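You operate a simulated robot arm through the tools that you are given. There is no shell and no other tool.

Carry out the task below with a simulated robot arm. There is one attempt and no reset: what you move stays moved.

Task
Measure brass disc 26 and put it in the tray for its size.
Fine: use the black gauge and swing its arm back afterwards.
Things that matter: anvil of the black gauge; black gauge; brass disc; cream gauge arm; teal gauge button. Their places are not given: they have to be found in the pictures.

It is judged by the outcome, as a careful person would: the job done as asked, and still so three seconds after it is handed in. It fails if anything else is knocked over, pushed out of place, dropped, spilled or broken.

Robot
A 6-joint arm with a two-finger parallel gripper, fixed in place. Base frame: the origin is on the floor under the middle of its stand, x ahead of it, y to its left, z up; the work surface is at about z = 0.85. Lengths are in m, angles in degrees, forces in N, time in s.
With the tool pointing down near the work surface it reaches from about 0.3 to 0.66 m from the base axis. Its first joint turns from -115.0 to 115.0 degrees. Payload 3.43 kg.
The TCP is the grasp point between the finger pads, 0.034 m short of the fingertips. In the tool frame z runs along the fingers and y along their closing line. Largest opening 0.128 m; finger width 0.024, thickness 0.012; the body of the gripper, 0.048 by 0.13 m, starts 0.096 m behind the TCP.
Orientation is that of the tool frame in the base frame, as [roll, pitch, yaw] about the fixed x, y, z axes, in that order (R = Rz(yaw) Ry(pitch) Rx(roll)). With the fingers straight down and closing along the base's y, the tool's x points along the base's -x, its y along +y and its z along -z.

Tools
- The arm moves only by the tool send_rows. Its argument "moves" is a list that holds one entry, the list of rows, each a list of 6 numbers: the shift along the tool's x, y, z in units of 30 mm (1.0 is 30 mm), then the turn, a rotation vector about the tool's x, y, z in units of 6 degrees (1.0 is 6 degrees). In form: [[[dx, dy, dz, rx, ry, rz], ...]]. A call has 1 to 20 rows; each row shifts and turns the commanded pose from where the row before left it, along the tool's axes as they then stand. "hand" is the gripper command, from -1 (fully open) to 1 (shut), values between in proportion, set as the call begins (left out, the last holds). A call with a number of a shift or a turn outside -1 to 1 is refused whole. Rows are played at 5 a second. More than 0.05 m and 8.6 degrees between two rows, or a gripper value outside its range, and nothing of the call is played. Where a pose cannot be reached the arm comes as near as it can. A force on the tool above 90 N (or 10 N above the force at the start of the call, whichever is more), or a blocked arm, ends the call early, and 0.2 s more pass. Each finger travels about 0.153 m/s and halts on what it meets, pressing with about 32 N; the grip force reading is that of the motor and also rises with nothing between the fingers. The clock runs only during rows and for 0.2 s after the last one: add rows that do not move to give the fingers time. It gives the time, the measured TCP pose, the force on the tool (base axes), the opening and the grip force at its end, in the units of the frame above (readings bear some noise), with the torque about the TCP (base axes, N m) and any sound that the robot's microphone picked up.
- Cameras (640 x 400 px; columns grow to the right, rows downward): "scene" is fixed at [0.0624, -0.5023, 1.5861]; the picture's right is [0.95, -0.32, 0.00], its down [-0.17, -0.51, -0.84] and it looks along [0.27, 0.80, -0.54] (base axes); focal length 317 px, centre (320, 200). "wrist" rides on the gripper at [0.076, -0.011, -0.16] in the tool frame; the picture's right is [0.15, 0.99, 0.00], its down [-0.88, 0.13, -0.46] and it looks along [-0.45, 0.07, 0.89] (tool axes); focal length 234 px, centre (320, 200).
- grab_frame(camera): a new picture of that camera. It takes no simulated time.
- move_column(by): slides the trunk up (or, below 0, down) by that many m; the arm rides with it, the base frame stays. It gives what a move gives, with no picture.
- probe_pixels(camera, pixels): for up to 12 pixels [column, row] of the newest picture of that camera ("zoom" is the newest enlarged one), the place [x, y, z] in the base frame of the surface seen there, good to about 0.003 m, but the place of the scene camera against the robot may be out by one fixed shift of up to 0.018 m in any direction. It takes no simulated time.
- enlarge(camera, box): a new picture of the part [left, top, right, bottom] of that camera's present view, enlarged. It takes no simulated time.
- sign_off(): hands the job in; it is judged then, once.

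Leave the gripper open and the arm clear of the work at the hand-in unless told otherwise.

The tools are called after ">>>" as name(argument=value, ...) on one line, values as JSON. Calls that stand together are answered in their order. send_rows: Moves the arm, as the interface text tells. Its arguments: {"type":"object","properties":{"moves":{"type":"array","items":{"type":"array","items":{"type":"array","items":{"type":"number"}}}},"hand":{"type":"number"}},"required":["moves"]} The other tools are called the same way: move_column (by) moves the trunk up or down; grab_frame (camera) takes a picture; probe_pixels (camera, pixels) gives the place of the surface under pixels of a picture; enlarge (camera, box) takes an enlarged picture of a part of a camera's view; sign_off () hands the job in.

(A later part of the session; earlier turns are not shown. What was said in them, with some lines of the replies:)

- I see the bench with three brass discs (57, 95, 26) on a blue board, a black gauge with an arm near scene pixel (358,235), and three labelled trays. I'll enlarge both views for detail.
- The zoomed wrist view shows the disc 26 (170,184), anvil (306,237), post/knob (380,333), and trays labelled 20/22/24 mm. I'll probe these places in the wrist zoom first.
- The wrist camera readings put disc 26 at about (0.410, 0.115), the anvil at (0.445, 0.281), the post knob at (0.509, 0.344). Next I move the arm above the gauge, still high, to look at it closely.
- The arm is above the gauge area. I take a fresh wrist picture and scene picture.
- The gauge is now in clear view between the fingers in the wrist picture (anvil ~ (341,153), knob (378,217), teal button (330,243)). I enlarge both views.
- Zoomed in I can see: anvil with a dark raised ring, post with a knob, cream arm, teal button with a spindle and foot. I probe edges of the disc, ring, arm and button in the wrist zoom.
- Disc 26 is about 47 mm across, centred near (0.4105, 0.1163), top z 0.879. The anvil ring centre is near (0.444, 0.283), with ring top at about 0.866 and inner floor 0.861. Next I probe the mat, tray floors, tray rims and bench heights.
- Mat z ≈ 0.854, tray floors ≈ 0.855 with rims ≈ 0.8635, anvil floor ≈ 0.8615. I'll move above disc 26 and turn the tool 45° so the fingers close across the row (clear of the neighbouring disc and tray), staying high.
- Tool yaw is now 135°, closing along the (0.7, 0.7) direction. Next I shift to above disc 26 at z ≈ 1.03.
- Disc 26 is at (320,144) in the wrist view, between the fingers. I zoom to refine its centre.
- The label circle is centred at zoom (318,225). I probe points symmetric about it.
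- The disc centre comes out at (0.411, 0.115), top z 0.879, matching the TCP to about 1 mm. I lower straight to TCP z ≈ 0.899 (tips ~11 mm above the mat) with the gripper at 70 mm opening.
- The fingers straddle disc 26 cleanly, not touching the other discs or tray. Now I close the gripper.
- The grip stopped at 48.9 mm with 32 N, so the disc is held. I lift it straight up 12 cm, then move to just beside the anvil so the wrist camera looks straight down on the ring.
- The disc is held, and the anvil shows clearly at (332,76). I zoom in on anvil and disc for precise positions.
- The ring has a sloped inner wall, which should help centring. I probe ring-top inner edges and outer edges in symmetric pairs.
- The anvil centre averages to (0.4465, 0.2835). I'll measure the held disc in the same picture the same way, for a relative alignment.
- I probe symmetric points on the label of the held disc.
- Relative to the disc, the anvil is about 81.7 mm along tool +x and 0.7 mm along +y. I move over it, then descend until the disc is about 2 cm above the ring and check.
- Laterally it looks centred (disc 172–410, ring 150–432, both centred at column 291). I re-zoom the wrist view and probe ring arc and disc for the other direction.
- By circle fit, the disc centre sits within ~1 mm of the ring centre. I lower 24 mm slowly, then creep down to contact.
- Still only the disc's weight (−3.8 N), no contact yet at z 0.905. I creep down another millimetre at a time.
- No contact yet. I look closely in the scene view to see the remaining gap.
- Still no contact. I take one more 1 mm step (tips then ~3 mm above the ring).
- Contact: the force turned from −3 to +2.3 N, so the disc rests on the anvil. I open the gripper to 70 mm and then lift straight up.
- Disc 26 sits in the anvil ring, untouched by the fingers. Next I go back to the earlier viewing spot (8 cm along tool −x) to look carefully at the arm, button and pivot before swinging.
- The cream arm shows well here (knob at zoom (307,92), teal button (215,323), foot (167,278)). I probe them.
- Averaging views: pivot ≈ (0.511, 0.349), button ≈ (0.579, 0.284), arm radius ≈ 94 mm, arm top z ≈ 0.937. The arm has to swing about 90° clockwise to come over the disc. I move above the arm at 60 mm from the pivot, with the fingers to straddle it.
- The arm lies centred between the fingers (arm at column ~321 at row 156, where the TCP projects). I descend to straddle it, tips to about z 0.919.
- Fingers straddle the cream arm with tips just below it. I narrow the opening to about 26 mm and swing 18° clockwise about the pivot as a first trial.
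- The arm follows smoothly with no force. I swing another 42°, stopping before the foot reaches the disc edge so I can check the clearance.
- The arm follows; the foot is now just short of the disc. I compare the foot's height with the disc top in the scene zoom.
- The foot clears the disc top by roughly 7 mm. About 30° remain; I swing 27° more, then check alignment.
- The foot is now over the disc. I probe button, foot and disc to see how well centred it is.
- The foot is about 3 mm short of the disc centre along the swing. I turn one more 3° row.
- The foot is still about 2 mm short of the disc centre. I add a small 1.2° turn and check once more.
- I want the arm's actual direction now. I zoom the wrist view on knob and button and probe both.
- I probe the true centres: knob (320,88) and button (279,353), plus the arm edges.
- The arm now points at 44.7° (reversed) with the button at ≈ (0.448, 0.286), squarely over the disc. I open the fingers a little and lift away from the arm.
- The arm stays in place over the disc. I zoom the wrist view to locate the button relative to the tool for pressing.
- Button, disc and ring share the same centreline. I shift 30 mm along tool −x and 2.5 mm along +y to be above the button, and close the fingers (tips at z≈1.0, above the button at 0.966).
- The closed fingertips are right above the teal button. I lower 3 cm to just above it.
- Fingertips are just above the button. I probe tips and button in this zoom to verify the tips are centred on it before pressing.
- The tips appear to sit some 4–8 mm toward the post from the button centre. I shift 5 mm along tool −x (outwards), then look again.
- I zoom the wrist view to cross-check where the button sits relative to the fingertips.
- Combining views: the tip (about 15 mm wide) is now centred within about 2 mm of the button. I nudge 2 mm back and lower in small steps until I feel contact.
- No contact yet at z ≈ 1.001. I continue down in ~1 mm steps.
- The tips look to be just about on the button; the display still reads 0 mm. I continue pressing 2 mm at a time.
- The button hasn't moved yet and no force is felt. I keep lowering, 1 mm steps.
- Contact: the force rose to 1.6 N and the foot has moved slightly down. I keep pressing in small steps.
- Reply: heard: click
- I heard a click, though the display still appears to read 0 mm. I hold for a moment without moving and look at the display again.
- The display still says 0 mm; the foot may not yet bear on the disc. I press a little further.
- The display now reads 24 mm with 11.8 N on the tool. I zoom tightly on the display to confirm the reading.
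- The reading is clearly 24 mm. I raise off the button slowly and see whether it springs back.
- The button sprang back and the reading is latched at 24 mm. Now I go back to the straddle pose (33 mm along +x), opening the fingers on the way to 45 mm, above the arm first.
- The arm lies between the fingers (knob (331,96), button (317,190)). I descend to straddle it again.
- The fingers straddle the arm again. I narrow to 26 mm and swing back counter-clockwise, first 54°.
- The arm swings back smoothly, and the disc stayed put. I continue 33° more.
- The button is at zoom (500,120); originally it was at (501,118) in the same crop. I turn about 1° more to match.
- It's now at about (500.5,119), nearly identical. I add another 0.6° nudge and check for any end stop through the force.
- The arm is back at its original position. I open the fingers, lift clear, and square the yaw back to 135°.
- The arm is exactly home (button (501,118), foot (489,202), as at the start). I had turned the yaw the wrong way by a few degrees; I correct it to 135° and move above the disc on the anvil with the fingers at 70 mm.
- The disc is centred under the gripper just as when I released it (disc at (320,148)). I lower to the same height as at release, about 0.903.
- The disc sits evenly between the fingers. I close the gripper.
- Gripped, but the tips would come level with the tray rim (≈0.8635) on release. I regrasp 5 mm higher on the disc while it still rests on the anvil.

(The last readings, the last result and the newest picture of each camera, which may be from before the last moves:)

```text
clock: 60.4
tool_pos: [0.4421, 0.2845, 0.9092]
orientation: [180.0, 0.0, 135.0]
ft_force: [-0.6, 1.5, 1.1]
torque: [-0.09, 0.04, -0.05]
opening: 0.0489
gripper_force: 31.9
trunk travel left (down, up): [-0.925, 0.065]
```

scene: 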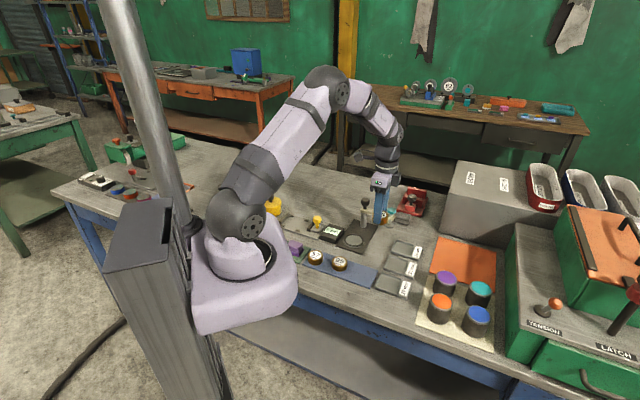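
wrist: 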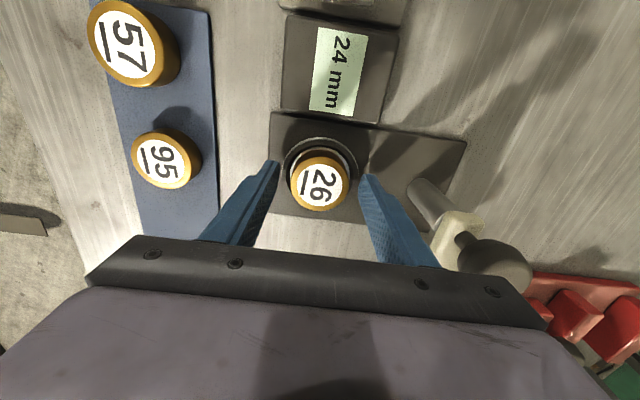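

Regripped at 48.9 mm. I lift 11 cm straight up, then carry the disc to above the 24 mm tray near (0.59, 0.195).

>>> send_rows(moves=[[[0, 0, -0.2, 0, 0, 0], [0, 0, -0.8, 0, 0, 0], [0, 0, -0.9, 0, 0, 0], [0, 0, -0.9, 0, 0, 0], [0, 0, -0.9, 0, 0, 0], [-0.6, 0.146, 0, 0, 0, 0], [-0.924, 0.2245, 0, 0, 0, 0], [-0.924, 0.2245, 0, 0, 0, 0], [-0.924, 0.2245, 0, 0, 0, 0], [-0.924, 0.2245, 0, 0, 0, 0], [-0.924, 0.2245, 0, 0, 0, 0], [-0.324, 0.079, 0, 0, 0, 0], [0, 0, 0, 0, 0, 0]]])

>>> grab_frame(camera="wrist")

>>> enlarge(camera="scene", box=[350, 195, 460, 290])

```text
clock: 63.2
tool_pos: [0.5891, 0.195, 1.0177]
orientation: [-179.8, 0.0, 135.0]
ft_force: [1.4, -0.5, -4.0]
torque: [0.01, -0.01, 0.02]
opening: 0.049
gripper_force: 31.8
trunk travel left (down, up): [-0.925, 0.065]
```

```text
taken
```

wrist: 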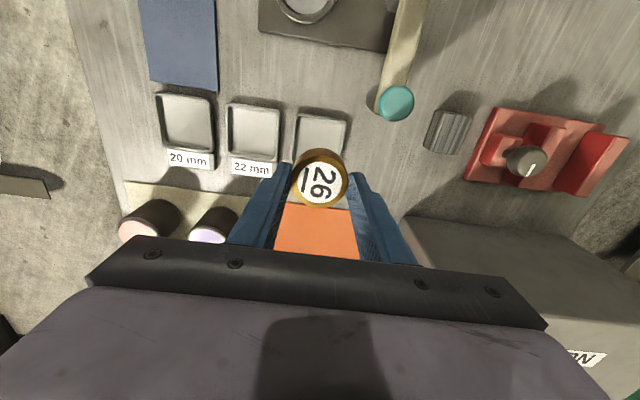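

```text
4.21 times, centred on (405, 242) of scene
```

zoom: 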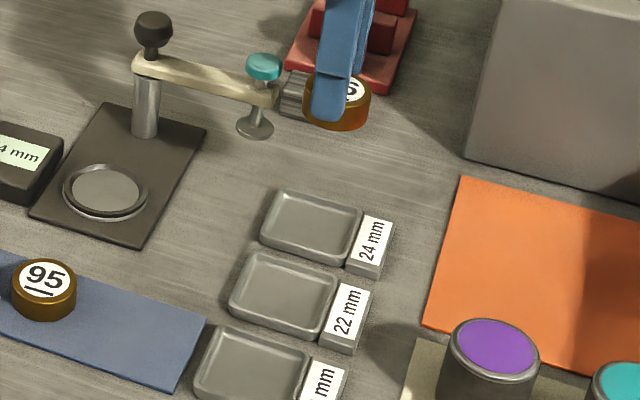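

The disc hangs over the 24 mm tray. I zoom the wrist view on the trays to find the tray's exact centre relative to the disc.

>>> enlarge(camera="wrist", box=[215, 90, 375, 210])

>>> probe_pixels(camera="zoom", pixels=[[360, 110], [420, 105], [480, 120], [340, 130], [510, 140], [65, 65], [155, 70], [245, 80], [60, 150], [245, 160], [155, 270], [155, 150]])

```text
3.33 times, centred on (295, 150) of wrist
```

zoom: 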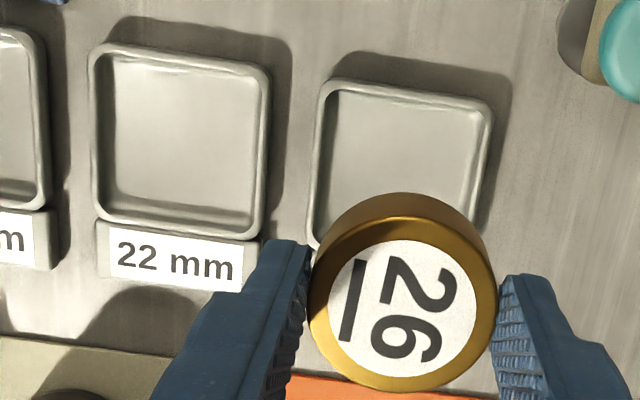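

```text
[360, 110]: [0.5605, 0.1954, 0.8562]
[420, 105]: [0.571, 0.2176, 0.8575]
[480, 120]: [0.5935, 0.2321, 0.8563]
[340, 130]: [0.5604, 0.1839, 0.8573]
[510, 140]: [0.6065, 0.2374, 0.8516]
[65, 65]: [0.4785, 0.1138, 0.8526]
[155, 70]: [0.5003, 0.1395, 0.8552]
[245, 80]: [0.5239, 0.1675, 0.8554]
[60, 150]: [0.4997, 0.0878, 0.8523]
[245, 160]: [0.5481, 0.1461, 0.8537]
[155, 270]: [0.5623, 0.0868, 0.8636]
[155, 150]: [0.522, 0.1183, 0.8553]
```

I probe matching rim points on tray 22 (fully visible) and tray 24 to get the tray size and the tray 24 centre.

>>> probe_pixels(camera="zoom", pixels=[[94, 130], [266, 150], [180, 57], [180, 226], [93, 52], [265, 72], [316, 165], [488, 160], [405, 90], [326, 87], [488, 106], [311, 215]])

>>> probe_pixels(camera="zoom", pixels=[[402, 315], [335, 315], [470, 315], [402, 250], [402, 375], [98, 205], [258, 228], [120, 80], [250, 95], [120, 190], [240, 205], [400, 150]])

```text
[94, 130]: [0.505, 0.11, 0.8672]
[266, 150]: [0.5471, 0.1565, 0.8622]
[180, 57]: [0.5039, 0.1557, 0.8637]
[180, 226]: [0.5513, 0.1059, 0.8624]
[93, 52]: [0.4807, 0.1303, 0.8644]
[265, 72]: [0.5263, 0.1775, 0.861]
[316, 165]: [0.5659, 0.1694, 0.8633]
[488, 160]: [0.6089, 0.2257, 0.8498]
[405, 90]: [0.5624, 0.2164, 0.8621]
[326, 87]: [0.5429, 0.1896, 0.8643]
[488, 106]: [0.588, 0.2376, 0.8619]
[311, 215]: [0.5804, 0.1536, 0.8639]
```

```text
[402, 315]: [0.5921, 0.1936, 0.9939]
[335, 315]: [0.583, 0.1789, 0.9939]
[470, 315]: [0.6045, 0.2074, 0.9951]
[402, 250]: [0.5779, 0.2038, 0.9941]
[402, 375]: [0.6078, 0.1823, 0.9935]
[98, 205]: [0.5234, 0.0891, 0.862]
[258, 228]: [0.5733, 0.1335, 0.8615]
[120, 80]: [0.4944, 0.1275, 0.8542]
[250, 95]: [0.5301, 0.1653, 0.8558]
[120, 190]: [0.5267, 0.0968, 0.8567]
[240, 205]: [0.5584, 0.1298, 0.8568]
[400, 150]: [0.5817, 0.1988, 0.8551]
```

Tray 24's centre is about 2.6 mm along tool +x and 4.9 mm along −y from the disc. I correct that and lower to about 3 cm above the tray floor, then re-check.

>>> send_rows(moves=[[[0.087, -0.163, 0, 0, 0, 0], [0, 0, 0.8, 0, 0, 0], [0, 0, 0.8, 0, 0, 0], [0, 0, 0.8, 0, 0, 0], [0, 0, 0.5, 0, 0, 0], [0, 0, 0, 0, 0, 0]]])

>>> enlarge(camera="wrist", box=[245, 110, 395, 222])

>>> enlarge(camera="scene", box=[370, 205, 440, 270])

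```text
clock: 64.6
tool_pos: [0.5819, 0.1946, 0.9309]
orientation: [180.0, 0.0, 135.0]
ft_force: [0.1, -0.5, -4.2]
torque: [0.0, 0.01, 0.01]
opening: 0.0489
gripper_force: 32.3
trunk travel left (down, up): [-0.925, 0.065]
```

```text
3.57 times, centred on (320, 166) of wrist
```

zoom: 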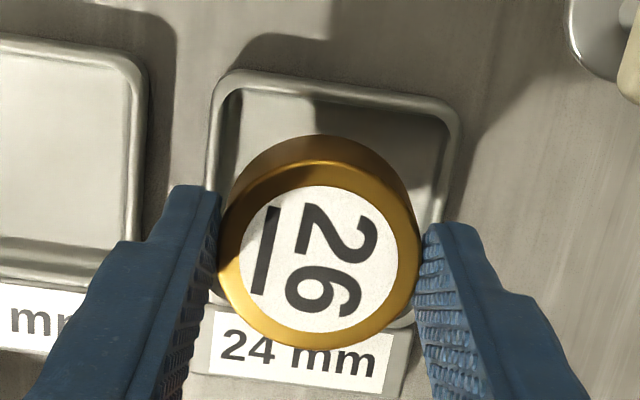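

```text
6.15 times, centred on (405, 238) of scene
```

zoom: 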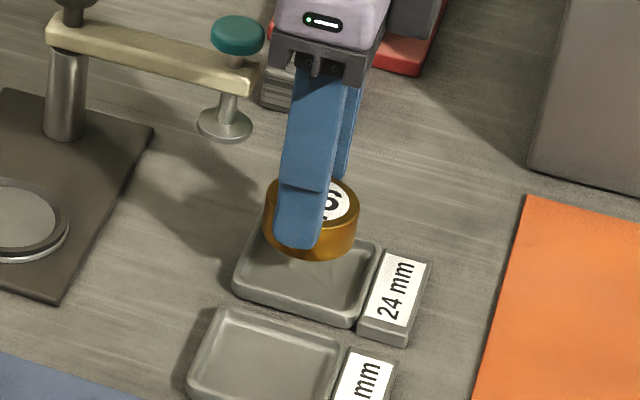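

Looks close to centred. I re-probe rim and disc in a fresh wrist zoom.

>>> enlarge(camera="wrist", box=[245, 110, 395, 222])

>>> probe_pixels(camera="zoom", pixels=[[215, 90], [453, 115], [335, 85], [210, 150], [447, 165], [212, 120], [440, 190], [275, 78], [400, 97], [425, 145], [232, 130], [320, 120]])

>>> probe_pixels(camera="zoom", pixels=[[245, 258], [395, 258], [320, 190], [320, 328], [267, 210], [373, 306], [267, 306], [373, 210], [320, 258], [228, 258], [412, 258], [210, 335]])

```text
3.57 times, centred on (320, 166) of wrist
```

zoom: 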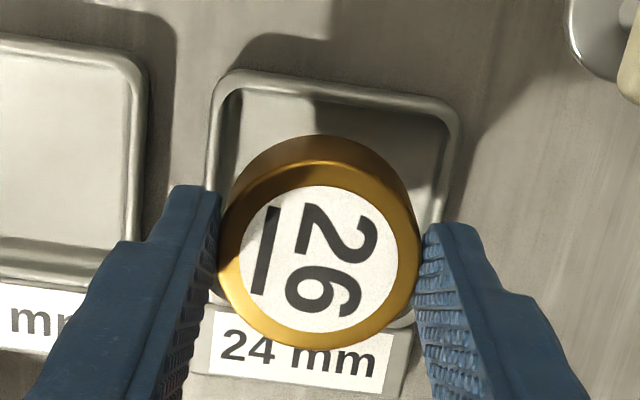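

```text
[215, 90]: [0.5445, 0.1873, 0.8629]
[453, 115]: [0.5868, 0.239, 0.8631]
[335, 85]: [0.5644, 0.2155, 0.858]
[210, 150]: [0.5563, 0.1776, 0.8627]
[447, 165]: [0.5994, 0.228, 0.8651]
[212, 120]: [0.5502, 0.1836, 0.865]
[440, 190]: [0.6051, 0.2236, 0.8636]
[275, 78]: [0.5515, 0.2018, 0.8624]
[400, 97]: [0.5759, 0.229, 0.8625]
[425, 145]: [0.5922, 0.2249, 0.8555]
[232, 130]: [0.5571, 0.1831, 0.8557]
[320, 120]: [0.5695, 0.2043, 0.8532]
```

```text
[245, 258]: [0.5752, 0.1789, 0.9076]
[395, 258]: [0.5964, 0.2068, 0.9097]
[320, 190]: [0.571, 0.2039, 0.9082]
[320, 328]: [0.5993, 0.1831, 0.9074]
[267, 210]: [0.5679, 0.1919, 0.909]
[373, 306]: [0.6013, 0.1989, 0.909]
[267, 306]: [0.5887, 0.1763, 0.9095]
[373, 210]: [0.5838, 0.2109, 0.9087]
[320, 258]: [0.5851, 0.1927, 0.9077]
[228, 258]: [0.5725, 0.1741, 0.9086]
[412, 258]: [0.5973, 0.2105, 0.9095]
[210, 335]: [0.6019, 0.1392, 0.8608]
```

The disc is within about 1 mm of the tray centre. I lower 26 mm, then creep down to contact.

>>> send_rows(moves=[[[0, 0, 0.35, 0, 0, 0], [0, 0, 0.3, 0, 0, 0], [0, 0, 0.2, 0, 0, 0], [0, 0, 0, 0, 0, 0]]])

>>> enlarge(camera="scene", box=[375, 210, 440, 270])

```text
clock: 65.6
tool_pos: [0.5837, 0.1933, 0.9062]
orientation: [179.9, -0.1, 135.0]
ft_force: [-0.2, 0.0, -3.5]
torque: [-0.01, -0.05, 0.0]
opening: 0.0489
gripper_force: 31.9
trunk travel left (down, up): [-0.925, 0.065]
```

```text
6.67 times, centred on (408, 240) of scene
```

zoom: 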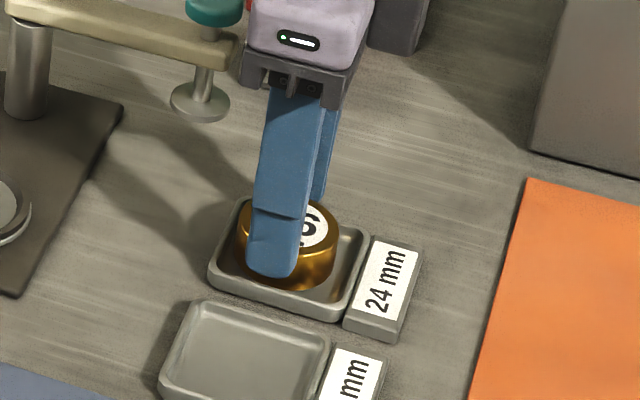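

The disc is just inside the tray rim, still unsupported (−3.5 N). I step down 1 mm at a time.

>>> send_rows(moves=[[[0, 0, 0.05, 0, 0, 0], [0, 0, 0.033, 0, 0, 0], [0, 0, 0, 0, 0, 0]]])

>>> send_rows(moves=[[[0, 0, 0.033, 0, 0, 0], [0, 0, 0, 0, 0, 0]]])

```text
clock: 66.4
tool_pos: [0.5845, 0.1931, 0.9032]
orientation: [180.0, 0.0, 135.0]
ft_force: [-0.3, -0.1, -3.7]
torque: [0.01, 0.01, 0.0]
opening: 0.0488
gripper_force: 31.9
trunk travel left (down, up): [-0.925, 0.065]
```

```text
clock: 67.0
tool_pos: [0.584, 0.1929, 0.9024]
orientation: [-180.0, -0.1, 135.0]
ft_force: [-0.8, -0.7, 0.9]
torque: [-0.01, 0.15, -0.03]
opening: 0.0488
gripper_force: 32.0
trunk travel left (down, up): [-0.925, 0.065]
```

Contact: force turned to +0.9 N, so the disc rests on the tray floor. I open to 70 mm and lift straight up.

>>> send_rows(moves=[[[0, 0, 0, 0, 0, 0], [0, 0, 0, 0, 0, 0], [0, 0, -0.2, 0, 0, 0], [0, 0, -0.8, 0, 0, 0], [0, 0, -0.9, 0, 0, 0], [0, 0, -0.9, 0, 0, 0], [0, 0, -0.9, 0, 0, 0], [0, 0, 0, 0, 0, 0]]], hand=-0.1)

>>> enlarge(camera="scene", box=[310, 180, 440, 290])

>>> grab_frame(camera="wrist")

```text
clock: 68.8
tool_pos: [0.5823, 0.1934, 1.0143]
orientation: [-180.0, -0.1, 135.1]
ft_force: [-0.6, -0.9, -0.5]
torque: [-0.06, 0.04, 0.02]
opening: 0.07
gripper_force: 0.1
trunk travel left (down, up): [-0.925, 0.065]
```

```text
3.64 times, centred on (375, 235) of scene
```

zoom: 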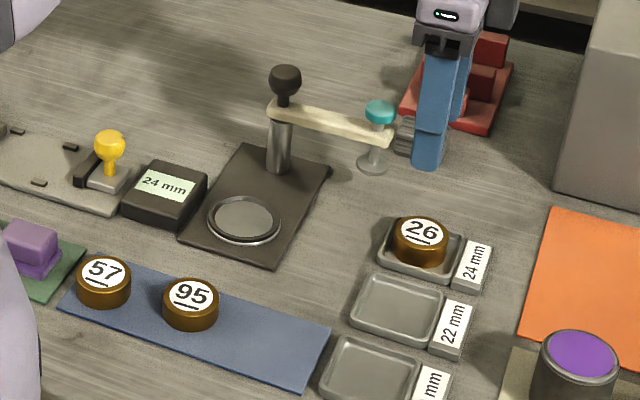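

```text
taken
```

wrist: 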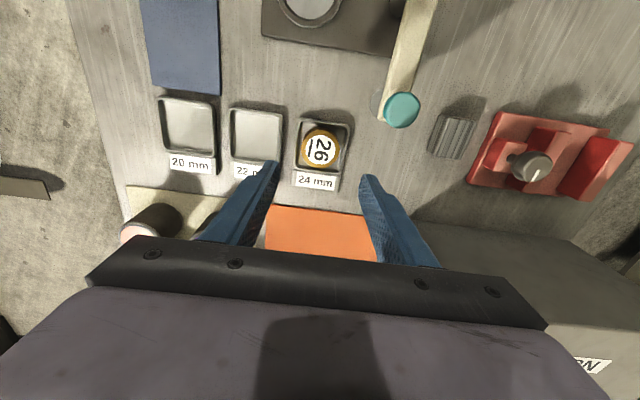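

Disc 26 lies flat in the 24 mm tray and the gauge arm is home. I raise the arm well clear, move it back and open the gripper fully.

>>> send_rows(moves=[[[0, 0, -0.9, 0, 0, 0], [0, 0, -0.9, 0, 0, 0], [0, 0, -0.9, 0, 0, 0], [0, 0, -0.9, 0, 0, 0], [0, 0, -0.9, 0, 0, 0], [0, 0, -0.9, 0, 0, 0], [0, 0, -0.9, 0, 0, 0], [0.1, -0.9, 0, 0, 0, 0], [0.1, -0.9, 0, 0, 0, 0], [0.1, -0.9, 0, 0, 0, 0], [0.1, -0.9, 0, 0, 0, 0], [0.1, -0.9, 0, 0, 0, 0], [0.1, -0.9, 0, 0, 0, 0], [0, 0, 0, 0, 0, 0]]], hand=-1)

>>> grab_frame(camera="scene")

>>> enlarge(camera="scene", box=[270, 170, 440, 310])

```text
clock: 71.8
tool_pos: [0.4571, 0.0901, 1.2048]
orientation: [-179.9, 0.1, 135.0]
ft_force: [1.0, -0.8, 0.6]
torque: [-0.02, 0.02, 0.03]
opening: 0.1278
gripper_force: 0.0
trunk travel left (down, up): [-0.925, 0.065]
```

```text
taken
```

scene: 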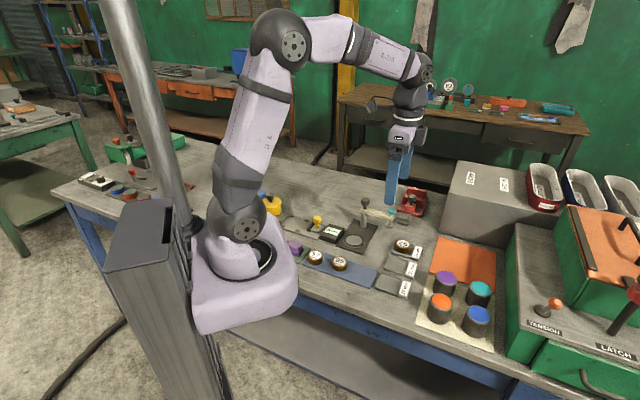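

```text
2.86 times, centred on (355, 240) of scene
```

zoom: 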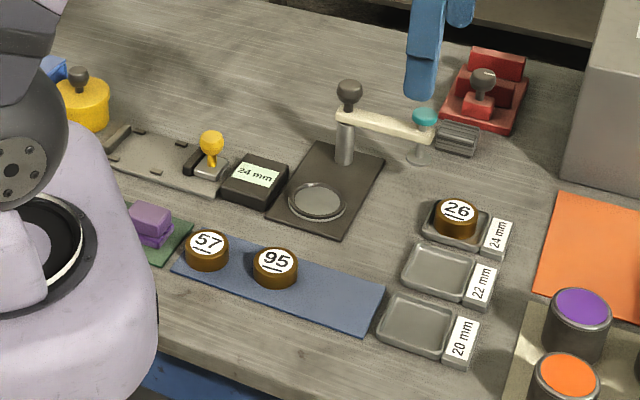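

Final check: disc 26 is in the 24 mm tray. The gauge arm is home, with the button at zoom (425,117) as at the start. The other discs and objects are where they were, and the gripper is open and clear. I hand the job in.

>>> sign_off()

```text
The job is handed in.
```

I measured brass disc 26 on the black gauge. It read **24 mm**, and I put the disc in the 24 mm tray.

- **Gauge:** I swung the cream arm back afterwards, and in the scene picture it sits where it started. The display still shows 24 mm.
- **Other objects:** nothing else was touched or moved in the pictures I checked.
- **Arm:** it is raised clear of the work, with the gripper fully open.

The job is handed in; no verdict has come back.
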